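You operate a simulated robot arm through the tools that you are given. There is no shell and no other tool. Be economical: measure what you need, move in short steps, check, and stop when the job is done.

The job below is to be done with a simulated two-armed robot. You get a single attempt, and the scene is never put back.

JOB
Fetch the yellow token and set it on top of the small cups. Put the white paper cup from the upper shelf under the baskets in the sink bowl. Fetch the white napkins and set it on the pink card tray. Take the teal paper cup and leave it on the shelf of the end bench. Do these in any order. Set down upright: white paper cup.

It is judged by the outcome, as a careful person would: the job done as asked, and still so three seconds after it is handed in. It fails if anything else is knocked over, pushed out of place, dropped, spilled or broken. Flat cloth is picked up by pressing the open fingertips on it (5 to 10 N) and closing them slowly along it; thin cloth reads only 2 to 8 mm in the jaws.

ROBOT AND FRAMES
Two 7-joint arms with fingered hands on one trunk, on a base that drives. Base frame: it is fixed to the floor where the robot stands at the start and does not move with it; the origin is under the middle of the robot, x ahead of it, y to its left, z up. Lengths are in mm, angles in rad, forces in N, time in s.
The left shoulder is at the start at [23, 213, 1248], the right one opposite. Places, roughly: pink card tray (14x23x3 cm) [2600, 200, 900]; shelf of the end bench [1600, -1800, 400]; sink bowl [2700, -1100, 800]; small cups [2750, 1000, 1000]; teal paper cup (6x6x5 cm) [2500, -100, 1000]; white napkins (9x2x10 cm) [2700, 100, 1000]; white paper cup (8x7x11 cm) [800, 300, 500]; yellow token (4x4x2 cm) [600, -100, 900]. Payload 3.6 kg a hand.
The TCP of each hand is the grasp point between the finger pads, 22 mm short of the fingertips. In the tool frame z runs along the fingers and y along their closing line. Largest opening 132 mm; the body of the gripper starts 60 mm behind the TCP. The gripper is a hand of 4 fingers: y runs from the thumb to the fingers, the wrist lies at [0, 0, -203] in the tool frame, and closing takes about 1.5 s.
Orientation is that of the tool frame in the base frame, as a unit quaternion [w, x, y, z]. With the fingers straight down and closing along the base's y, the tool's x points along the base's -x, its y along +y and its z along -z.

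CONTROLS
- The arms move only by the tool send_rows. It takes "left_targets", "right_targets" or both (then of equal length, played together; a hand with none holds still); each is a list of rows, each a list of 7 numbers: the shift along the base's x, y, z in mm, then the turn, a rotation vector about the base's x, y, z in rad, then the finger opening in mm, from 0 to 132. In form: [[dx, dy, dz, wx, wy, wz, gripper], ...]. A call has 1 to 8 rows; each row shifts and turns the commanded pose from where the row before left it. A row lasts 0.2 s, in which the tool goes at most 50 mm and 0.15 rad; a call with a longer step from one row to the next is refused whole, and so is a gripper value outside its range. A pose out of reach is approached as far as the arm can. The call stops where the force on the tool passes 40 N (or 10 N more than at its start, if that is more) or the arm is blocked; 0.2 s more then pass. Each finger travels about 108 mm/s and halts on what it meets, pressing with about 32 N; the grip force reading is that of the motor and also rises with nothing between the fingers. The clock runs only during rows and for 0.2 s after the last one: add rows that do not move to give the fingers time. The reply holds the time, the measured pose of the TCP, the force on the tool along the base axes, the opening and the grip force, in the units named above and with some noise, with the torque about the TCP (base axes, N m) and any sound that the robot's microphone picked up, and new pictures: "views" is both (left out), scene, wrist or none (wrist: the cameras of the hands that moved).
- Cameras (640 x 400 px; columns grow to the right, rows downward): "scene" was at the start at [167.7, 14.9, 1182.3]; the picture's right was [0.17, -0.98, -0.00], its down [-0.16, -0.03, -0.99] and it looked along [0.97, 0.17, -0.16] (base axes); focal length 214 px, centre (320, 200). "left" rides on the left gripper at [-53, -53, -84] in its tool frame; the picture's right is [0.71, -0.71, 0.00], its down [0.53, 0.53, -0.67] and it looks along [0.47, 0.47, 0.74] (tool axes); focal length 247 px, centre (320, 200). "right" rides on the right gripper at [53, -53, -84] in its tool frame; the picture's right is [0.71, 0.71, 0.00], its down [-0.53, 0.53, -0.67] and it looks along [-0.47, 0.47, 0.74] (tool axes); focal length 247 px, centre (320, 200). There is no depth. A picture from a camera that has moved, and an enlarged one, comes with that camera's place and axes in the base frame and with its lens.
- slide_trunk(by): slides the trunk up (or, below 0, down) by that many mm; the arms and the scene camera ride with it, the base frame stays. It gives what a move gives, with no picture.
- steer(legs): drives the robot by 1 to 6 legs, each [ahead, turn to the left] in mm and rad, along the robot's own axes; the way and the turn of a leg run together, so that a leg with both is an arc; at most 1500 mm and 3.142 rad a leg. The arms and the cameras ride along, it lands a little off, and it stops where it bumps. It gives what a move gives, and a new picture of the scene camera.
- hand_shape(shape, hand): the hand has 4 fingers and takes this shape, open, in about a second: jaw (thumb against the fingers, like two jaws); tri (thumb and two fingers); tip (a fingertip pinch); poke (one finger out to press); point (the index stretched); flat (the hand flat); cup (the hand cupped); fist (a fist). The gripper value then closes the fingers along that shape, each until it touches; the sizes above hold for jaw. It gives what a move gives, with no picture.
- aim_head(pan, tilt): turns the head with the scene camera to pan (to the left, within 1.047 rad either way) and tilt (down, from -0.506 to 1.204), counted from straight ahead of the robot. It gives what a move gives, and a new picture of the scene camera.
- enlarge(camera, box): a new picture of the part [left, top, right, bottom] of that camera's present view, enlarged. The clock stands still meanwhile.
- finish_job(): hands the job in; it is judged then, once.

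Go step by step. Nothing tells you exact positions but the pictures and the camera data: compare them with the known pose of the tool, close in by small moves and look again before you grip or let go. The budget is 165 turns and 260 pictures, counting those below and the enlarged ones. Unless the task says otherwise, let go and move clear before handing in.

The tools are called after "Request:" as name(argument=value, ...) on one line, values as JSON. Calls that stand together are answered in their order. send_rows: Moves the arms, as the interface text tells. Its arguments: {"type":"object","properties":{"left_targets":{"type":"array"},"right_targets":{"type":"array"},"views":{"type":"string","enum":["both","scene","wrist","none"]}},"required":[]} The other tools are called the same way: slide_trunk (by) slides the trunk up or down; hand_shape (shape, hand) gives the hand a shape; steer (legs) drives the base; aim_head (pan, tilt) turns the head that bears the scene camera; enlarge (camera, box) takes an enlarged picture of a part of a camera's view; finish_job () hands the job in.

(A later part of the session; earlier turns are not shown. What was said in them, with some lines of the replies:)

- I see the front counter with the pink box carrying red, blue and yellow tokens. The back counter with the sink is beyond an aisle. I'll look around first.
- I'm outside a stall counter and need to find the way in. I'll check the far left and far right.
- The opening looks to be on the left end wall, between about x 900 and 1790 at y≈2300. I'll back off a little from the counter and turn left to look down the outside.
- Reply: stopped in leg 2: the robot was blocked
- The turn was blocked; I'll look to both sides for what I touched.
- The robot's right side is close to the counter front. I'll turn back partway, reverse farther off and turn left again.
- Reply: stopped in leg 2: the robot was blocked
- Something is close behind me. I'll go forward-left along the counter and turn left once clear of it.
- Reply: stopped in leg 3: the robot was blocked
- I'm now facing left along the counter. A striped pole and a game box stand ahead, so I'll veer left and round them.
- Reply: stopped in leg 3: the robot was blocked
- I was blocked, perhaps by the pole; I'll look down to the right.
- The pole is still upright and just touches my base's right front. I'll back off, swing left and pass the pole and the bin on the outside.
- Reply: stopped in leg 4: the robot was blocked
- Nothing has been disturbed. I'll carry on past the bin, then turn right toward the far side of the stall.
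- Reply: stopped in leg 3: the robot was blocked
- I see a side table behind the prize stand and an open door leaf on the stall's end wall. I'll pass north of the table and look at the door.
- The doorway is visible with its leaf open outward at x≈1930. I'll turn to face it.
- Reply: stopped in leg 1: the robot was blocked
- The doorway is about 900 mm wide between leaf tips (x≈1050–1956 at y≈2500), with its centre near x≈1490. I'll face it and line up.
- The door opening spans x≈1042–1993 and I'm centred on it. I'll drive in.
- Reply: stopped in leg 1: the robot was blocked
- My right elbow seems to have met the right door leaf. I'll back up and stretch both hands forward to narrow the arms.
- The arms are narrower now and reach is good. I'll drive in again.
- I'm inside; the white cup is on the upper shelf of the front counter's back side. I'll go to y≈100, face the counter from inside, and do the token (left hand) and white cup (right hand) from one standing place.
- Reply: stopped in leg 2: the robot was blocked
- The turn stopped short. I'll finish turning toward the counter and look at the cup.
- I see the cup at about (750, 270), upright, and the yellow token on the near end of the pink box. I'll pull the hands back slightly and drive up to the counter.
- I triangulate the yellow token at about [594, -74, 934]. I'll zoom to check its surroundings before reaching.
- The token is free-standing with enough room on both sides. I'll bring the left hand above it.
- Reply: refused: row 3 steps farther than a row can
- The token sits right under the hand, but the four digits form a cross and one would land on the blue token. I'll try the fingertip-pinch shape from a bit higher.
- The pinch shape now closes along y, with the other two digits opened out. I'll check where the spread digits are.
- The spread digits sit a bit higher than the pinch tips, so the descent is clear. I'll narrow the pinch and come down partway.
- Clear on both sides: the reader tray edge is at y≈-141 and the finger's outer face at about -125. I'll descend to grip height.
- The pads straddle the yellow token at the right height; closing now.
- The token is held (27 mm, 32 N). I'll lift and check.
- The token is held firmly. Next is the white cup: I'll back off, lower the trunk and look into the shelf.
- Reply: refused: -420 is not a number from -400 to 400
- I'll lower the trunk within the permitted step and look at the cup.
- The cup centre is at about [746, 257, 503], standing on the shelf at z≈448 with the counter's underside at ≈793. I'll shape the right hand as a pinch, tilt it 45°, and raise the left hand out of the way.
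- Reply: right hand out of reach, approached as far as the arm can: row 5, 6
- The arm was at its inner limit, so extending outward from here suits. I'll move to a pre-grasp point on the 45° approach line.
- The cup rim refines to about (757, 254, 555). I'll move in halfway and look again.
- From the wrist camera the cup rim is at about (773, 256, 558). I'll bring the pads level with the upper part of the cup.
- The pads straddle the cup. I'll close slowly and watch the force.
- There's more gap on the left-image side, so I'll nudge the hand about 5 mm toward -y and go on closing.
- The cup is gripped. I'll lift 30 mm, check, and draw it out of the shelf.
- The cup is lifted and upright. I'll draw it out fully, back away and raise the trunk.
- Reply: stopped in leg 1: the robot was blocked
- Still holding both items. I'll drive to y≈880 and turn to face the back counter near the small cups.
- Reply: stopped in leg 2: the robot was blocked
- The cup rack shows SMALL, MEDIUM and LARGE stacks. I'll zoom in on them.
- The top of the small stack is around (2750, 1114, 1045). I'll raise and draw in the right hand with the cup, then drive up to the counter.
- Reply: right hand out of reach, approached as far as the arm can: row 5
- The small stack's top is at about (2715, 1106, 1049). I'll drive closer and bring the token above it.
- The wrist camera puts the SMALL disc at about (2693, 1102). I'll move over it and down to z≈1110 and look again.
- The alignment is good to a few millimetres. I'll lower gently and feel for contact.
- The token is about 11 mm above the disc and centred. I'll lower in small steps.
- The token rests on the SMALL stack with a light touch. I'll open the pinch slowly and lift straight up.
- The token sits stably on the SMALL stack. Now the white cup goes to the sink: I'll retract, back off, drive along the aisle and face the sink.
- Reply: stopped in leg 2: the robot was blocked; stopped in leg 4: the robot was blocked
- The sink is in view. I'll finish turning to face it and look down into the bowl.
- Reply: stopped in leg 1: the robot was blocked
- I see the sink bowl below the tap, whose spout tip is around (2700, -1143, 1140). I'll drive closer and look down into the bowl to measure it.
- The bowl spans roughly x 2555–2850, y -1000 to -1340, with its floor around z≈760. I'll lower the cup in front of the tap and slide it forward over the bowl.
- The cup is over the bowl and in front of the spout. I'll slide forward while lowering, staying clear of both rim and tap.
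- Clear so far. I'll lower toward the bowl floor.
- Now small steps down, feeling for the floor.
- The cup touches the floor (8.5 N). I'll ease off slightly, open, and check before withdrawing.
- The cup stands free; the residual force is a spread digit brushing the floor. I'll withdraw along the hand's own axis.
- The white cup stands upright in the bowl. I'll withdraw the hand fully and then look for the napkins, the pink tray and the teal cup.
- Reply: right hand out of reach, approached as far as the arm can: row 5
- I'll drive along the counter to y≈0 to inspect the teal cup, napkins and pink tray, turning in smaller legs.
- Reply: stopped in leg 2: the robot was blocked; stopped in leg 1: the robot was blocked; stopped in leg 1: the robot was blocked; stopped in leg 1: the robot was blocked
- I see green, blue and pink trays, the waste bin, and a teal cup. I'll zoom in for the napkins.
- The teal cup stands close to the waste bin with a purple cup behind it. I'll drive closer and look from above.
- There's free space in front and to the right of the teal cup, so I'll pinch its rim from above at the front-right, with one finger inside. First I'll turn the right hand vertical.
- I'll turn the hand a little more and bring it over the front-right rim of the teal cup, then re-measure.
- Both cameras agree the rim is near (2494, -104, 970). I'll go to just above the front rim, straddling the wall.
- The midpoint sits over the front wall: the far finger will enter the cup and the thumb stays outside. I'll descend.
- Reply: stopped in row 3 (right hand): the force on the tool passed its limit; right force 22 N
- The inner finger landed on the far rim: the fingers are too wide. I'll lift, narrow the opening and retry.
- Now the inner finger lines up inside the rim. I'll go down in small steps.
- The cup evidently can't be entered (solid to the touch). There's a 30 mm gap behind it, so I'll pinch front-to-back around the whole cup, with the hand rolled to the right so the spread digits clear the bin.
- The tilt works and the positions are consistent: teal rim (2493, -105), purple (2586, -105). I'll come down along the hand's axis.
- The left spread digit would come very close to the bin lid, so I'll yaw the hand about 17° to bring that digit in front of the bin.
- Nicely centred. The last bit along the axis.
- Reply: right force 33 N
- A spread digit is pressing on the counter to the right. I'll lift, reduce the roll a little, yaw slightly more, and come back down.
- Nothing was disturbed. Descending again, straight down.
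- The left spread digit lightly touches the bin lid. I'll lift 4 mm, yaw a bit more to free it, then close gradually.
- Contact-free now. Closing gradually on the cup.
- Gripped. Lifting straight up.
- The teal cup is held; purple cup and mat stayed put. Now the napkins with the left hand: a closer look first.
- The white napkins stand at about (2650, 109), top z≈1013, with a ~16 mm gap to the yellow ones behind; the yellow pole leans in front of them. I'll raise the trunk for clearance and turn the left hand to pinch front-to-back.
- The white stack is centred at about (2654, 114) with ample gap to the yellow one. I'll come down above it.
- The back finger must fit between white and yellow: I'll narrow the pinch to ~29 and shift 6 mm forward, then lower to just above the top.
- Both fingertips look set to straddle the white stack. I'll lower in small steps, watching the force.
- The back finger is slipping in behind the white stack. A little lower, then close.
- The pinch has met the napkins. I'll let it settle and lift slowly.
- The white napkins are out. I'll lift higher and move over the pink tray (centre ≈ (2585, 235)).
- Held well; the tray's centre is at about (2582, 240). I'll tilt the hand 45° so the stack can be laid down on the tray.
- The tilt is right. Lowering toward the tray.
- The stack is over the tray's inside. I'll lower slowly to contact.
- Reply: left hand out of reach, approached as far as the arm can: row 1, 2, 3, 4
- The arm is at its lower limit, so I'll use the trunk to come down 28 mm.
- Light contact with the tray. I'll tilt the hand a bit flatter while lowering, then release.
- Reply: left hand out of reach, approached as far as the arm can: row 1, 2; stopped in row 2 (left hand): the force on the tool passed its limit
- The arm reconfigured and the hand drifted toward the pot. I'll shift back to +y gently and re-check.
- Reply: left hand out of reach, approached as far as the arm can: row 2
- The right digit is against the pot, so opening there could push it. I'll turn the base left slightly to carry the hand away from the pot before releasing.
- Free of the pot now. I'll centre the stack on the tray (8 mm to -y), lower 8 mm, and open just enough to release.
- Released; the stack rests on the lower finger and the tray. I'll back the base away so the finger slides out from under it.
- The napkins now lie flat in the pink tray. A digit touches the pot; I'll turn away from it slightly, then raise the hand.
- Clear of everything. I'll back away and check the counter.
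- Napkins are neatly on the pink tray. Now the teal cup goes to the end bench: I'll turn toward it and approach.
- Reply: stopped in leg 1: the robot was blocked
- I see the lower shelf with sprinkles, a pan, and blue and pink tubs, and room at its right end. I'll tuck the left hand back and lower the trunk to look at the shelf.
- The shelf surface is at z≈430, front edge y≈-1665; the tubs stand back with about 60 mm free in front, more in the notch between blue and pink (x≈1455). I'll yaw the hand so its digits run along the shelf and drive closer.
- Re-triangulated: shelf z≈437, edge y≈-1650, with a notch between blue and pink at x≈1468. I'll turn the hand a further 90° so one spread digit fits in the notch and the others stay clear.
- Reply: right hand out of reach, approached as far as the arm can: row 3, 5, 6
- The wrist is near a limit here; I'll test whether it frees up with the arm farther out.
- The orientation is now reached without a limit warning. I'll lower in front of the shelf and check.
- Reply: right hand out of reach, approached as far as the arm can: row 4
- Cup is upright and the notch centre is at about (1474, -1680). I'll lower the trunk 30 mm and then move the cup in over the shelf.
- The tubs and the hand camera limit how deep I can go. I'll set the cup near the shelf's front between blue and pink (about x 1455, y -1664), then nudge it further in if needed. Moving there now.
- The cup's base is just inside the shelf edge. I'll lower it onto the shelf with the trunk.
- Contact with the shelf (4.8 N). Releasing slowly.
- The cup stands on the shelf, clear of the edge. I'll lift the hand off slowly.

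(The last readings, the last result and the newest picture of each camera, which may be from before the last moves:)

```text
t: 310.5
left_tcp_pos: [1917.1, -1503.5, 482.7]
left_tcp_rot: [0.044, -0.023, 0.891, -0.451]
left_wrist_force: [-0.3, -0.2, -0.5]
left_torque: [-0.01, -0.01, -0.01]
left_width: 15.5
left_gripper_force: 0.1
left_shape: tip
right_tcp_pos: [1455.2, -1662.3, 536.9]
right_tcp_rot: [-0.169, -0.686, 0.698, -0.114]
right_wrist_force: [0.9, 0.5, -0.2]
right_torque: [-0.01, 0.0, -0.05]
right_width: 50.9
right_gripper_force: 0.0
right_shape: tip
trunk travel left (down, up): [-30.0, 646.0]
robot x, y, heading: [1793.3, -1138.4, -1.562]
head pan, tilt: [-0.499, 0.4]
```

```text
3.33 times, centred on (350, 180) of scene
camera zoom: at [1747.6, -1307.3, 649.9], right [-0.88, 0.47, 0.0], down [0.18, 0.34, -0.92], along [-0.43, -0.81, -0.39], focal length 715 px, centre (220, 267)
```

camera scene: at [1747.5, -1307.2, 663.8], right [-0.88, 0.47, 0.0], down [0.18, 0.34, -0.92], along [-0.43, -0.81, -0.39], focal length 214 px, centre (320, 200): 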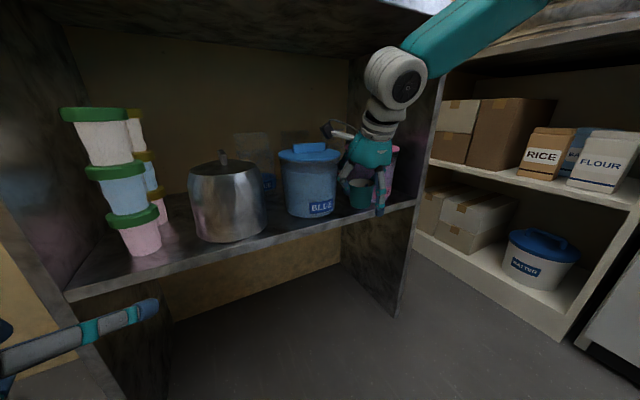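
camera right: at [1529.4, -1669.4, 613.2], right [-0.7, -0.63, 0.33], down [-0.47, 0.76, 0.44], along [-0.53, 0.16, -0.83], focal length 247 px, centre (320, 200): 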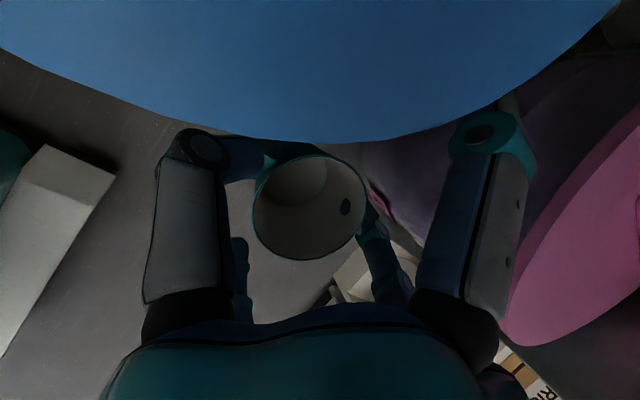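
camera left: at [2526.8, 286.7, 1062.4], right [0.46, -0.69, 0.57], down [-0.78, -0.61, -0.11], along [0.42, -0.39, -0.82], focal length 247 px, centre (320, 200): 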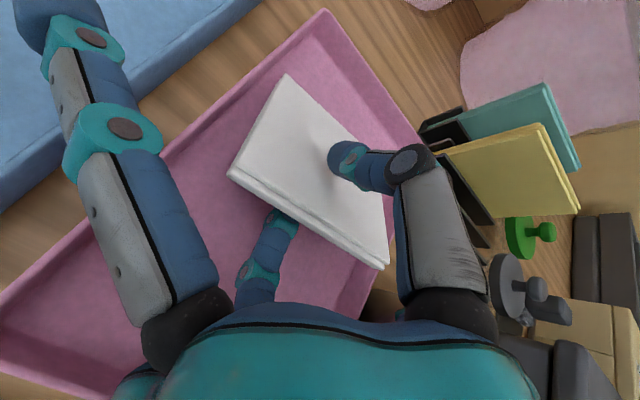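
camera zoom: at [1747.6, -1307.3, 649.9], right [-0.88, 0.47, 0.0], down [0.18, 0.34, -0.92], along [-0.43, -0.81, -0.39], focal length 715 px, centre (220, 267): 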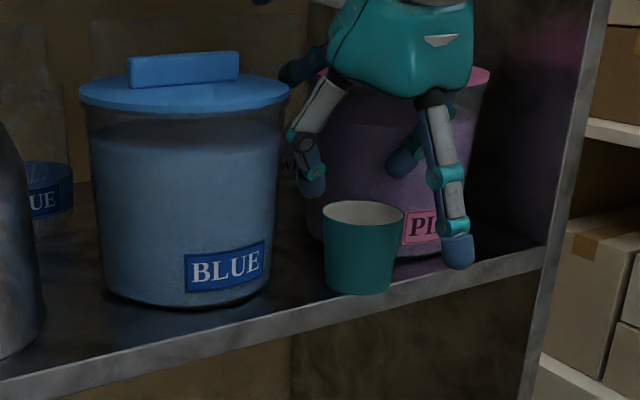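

The teal cup stands upright on the shelf. I'll back out, raise the trunk and verify the other places.

Request:
steer(legs=[[-350, 0]])

Request:
slide_trunk(by=400)

Request:
steer(legs=[[0, 1.5]])

```text
t: 312.8
left_tcp_pos: [1911.3, -1147.7, 482.6]
left_tcp_rot: [0.043, -0.02, 0.891, -0.451]
left_wrist_force: [0.4, -0.5, -0.4]
left_torque: [-0.02, -0.01, -0.01]
left_width: 15.7
left_gripper_force: 0.1
left_shape: tip
right_tcp_pos: [1448.8, -1302.8, 535.8]
right_tcp_rot: [-0.169, -0.685, 0.7, -0.114]
right_wrist_force: [-0.3, 0.5, -0.5]
right_torque: [0.02, -0.01, -0.02]
right_width: 52.0
right_gripper_force: 0.0
right_shape: tip
trunk travel left (down, up): [-30.0, 646.0]
robot x, y, heading: [1788.7, -783.9, -1.565]
head pan, tilt: [-0.499, 0.4]
camera scene: at [1743.2, -949.6, 649.9], right [-0.88, 0.47, 0.0], down [0.18, 0.34, -0.92], along [-0.44, -0.81, -0.39], focal length 214 px, centre (320, 200)
```

scene: 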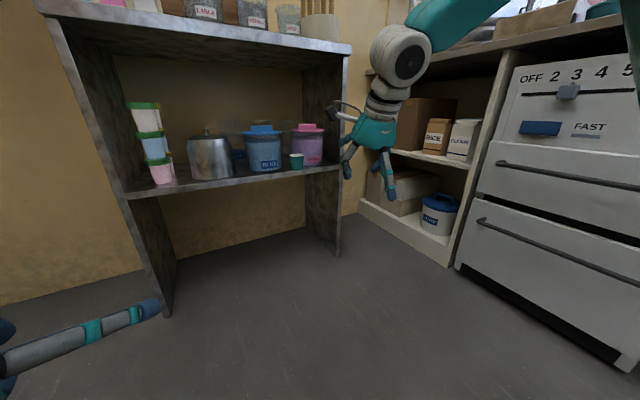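

```text
t: 316.6
left_tcp_pos: [1911.1, -1148.0, 883.9]
left_tcp_rot: [0.043, -0.02, 0.891, -0.451]
left_wrist_force: [1.2, -0.5, -0.7]
left_torque: [-0.01, 0.01, 0.01]
left_width: 15.8
left_gripper_force: 0.1
left_shape: tip
right_tcp_pos: [1449.0, -1301.8, 972.6]
right_tcp_rot: [-0.195, -0.678, 0.695, -0.141]
right_wrist_force: [0.4, 0.0, -0.9]
right_torque: [-0.02, -0.02, 0.0]
right_width: 51.9
right_gripper_force: 0.0
right_shape: tip
trunk travel left (down, up): [-430.0, 246.0]
robot x, y, heading: [1787.3, -787.9, -1.569]
head pan, tilt: [-0.499, 0.4]
```

```text
t: 319.8
left_tcp_pos: [2174.2, -809.4, 887.9]
left_tcp_rot: [0.294, -0.512, 0.727, -0.351]
left_wrist_force: [-0.6, -4.2, 2.0]
left_torque: [0.24, 0.14, 0.2]
left_width: 16.0
left_gripper_force: 0.1
left_shape: tip
right_tcp_pos: [2139.4, -1299.2, 979.7]
right_tcp_rot: [0.073, 0.951, -0.19, 0.232]
right_wrist_force: [-0.2, -1.4, -0.4]
right_torque: [0.06, -0.02, 0.0]
right_width: 52.1
right_gripper_force: 0.2
right_shape: tip
trunk travel left (down, up): [-430.0, 246.0]
robot x, y, heading: [1768.8, -833.6, -0.332]
head pan, tilt: [-0.499, 0.4]
stopped in leg 1: the robot was blocked; the commanded pose is now the measured one
camera scene: at [1903.8, -929.2, 1063.3], right [-0.74, -0.68, 0.0], down [-0.26, 0.29, -0.92], along [0.62, -0.68, -0.39], focal length 214 px, centre (320, 200)
```

scene: 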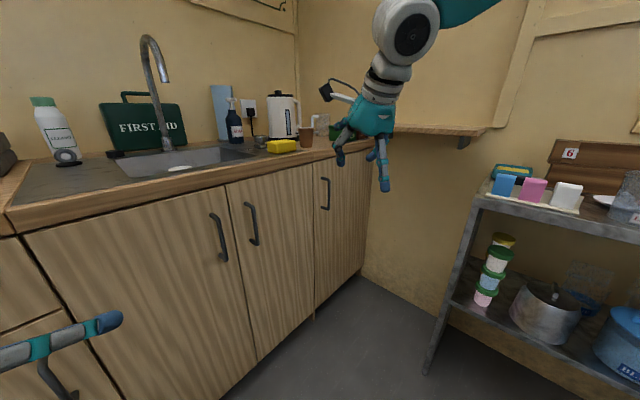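

The teal cup is visible on the shelf and the bench is undisturbed. I'll turn further left to check the small cups and the token.

Request:
steer(legs=[[0, 0.9]])

Request:
aim_head(pan=0.55, tilt=0.1)

```text
t: 322.1
left_tcp_pos: [2035.5, -532.2, 885.4]
left_tcp_rot: [-0.404, 0.754, -0.473, 0.209]
left_wrist_force: [-0.8, 0.4, 0.4]
left_torque: [0.02, -0.02, -0.01]
left_width: 16.2
left_gripper_force: 0.1
left_shape: tip
right_tcp_pos: [2353.0, -921.1, 986.9]
right_tcp_rot: [-0.033, 0.95, 0.189, 0.245]
right_wrist_force: [1.1, -1.1, 0.1]
right_torque: [0.06, -0.01, 0.03]
right_width: 52.1
right_gripper_force: 0.0
right_shape: tip
trunk travel left (down, up): [-430.0, 246.0]
robot x, y, heading: [1780.4, -866.1, 0.453]
head pan, tilt: [-0.499, 0.4]
stopped in leg 1: the robot was blocked; the commanded pose is now the measured one
camera scene: at [1942.9, -839.3, 1063.1], right [-0.05, -1.0, 0.0], down [-0.39, 0.02, -0.92], along [0.92, -0.04, -0.39], focal length 214 px, centre (320, 200)
```

scene: 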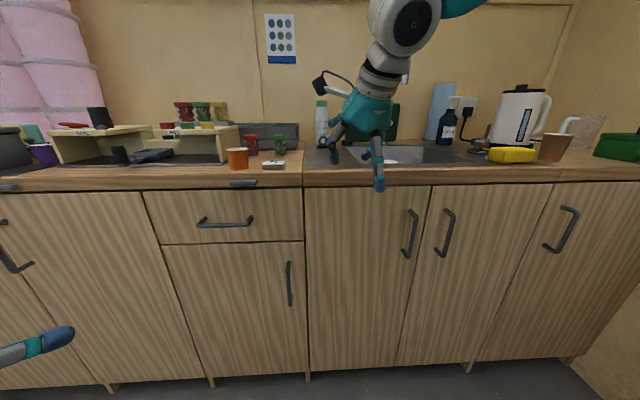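

```text
t: 323.4
left_tcp_pos: [2034.4, -528.8, 884.5]
left_tcp_rot: [-0.402, 0.756, -0.472, 0.211]
left_wrist_force: [-0.5, 0.0, 0.2]
left_torque: [0.01, -0.02, 0.0]
left_width: 15.9
left_gripper_force: 0.1
left_shape: tip
right_tcp_pos: [2352.6, -916.7, 988.9]
right_tcp_rot: [-0.032, 0.95, 0.191, 0.244]
right_wrist_force: [0.5, -0.1, -1.0]
right_torque: [0.0, -0.02, -0.03]
right_width: 52.1
right_gripper_force: 0.0
right_shape: tip
trunk travel left (down, up): [-430.0, 246.0]
robot x, y, heading: [1777.3, -865.1, 0.457]
head pan, tilt: [0.55, 0.099]
camera scene: at [1898.5, -754.3, 1091.2], right [0.84, -0.54, 0.0], down [-0.05, -0.08, -0.99], along [0.54, 0.84, -0.1], focal length 214 px, centre (320, 200)
```

scene: 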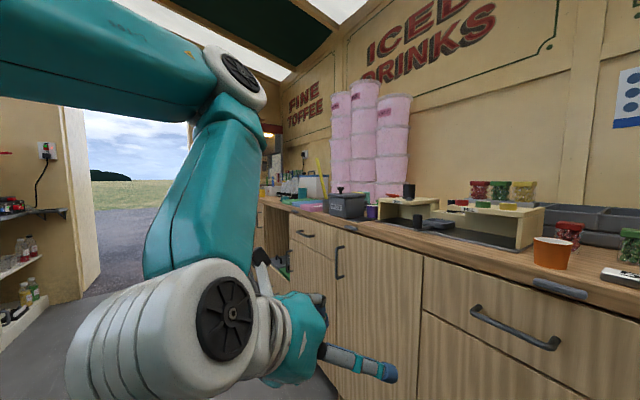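

Request:
enlarge(camera="scene", box=[255, 160, 345, 220])

```text
6.67 times, centred on (300, 190) of scene
camera zoom: at [1898.5, -754.3, 1091.2], right [0.84, -0.54, 0.0], down [-0.05, -0.08, -0.99], along [0.54, 0.84, -0.1], focal length 1430 px, centre (453, 267)
```

zoom: 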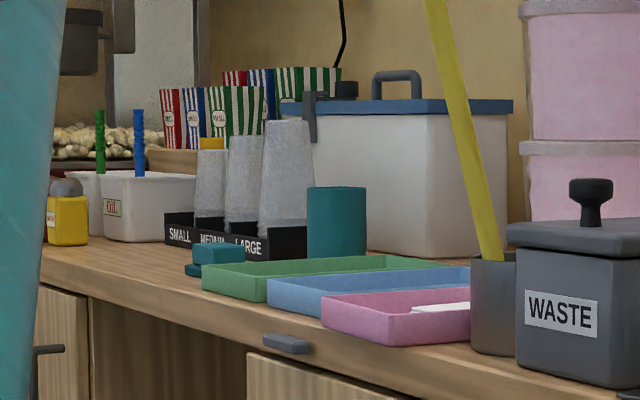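

The token is on the SMALL stack, the napkins lie in the pink tray, the white cup stands in the sink and the teal cup is on the bench shelf. Both hands are empty and clear.

Request:
finish_job()

```text
The job is handed in.
```

I handed the job in with all four items in place. My last views showed each one where you asked:

- **Yellow token:** on top of the small cups. It sits slightly off-centre but is stable.
- **White paper cup:** upright in the sink bowl.
- **White napkins:** flat on the pink card tray.
- **Teal paper cup:** upright on the lower shelf of the end bench, near the front edge between the blue and pink tubs.

Along the way the robot brushed the striped pole, the right door leaf, the waste bin lid and the pot. None of them had visibly moved when I looked afterwards.
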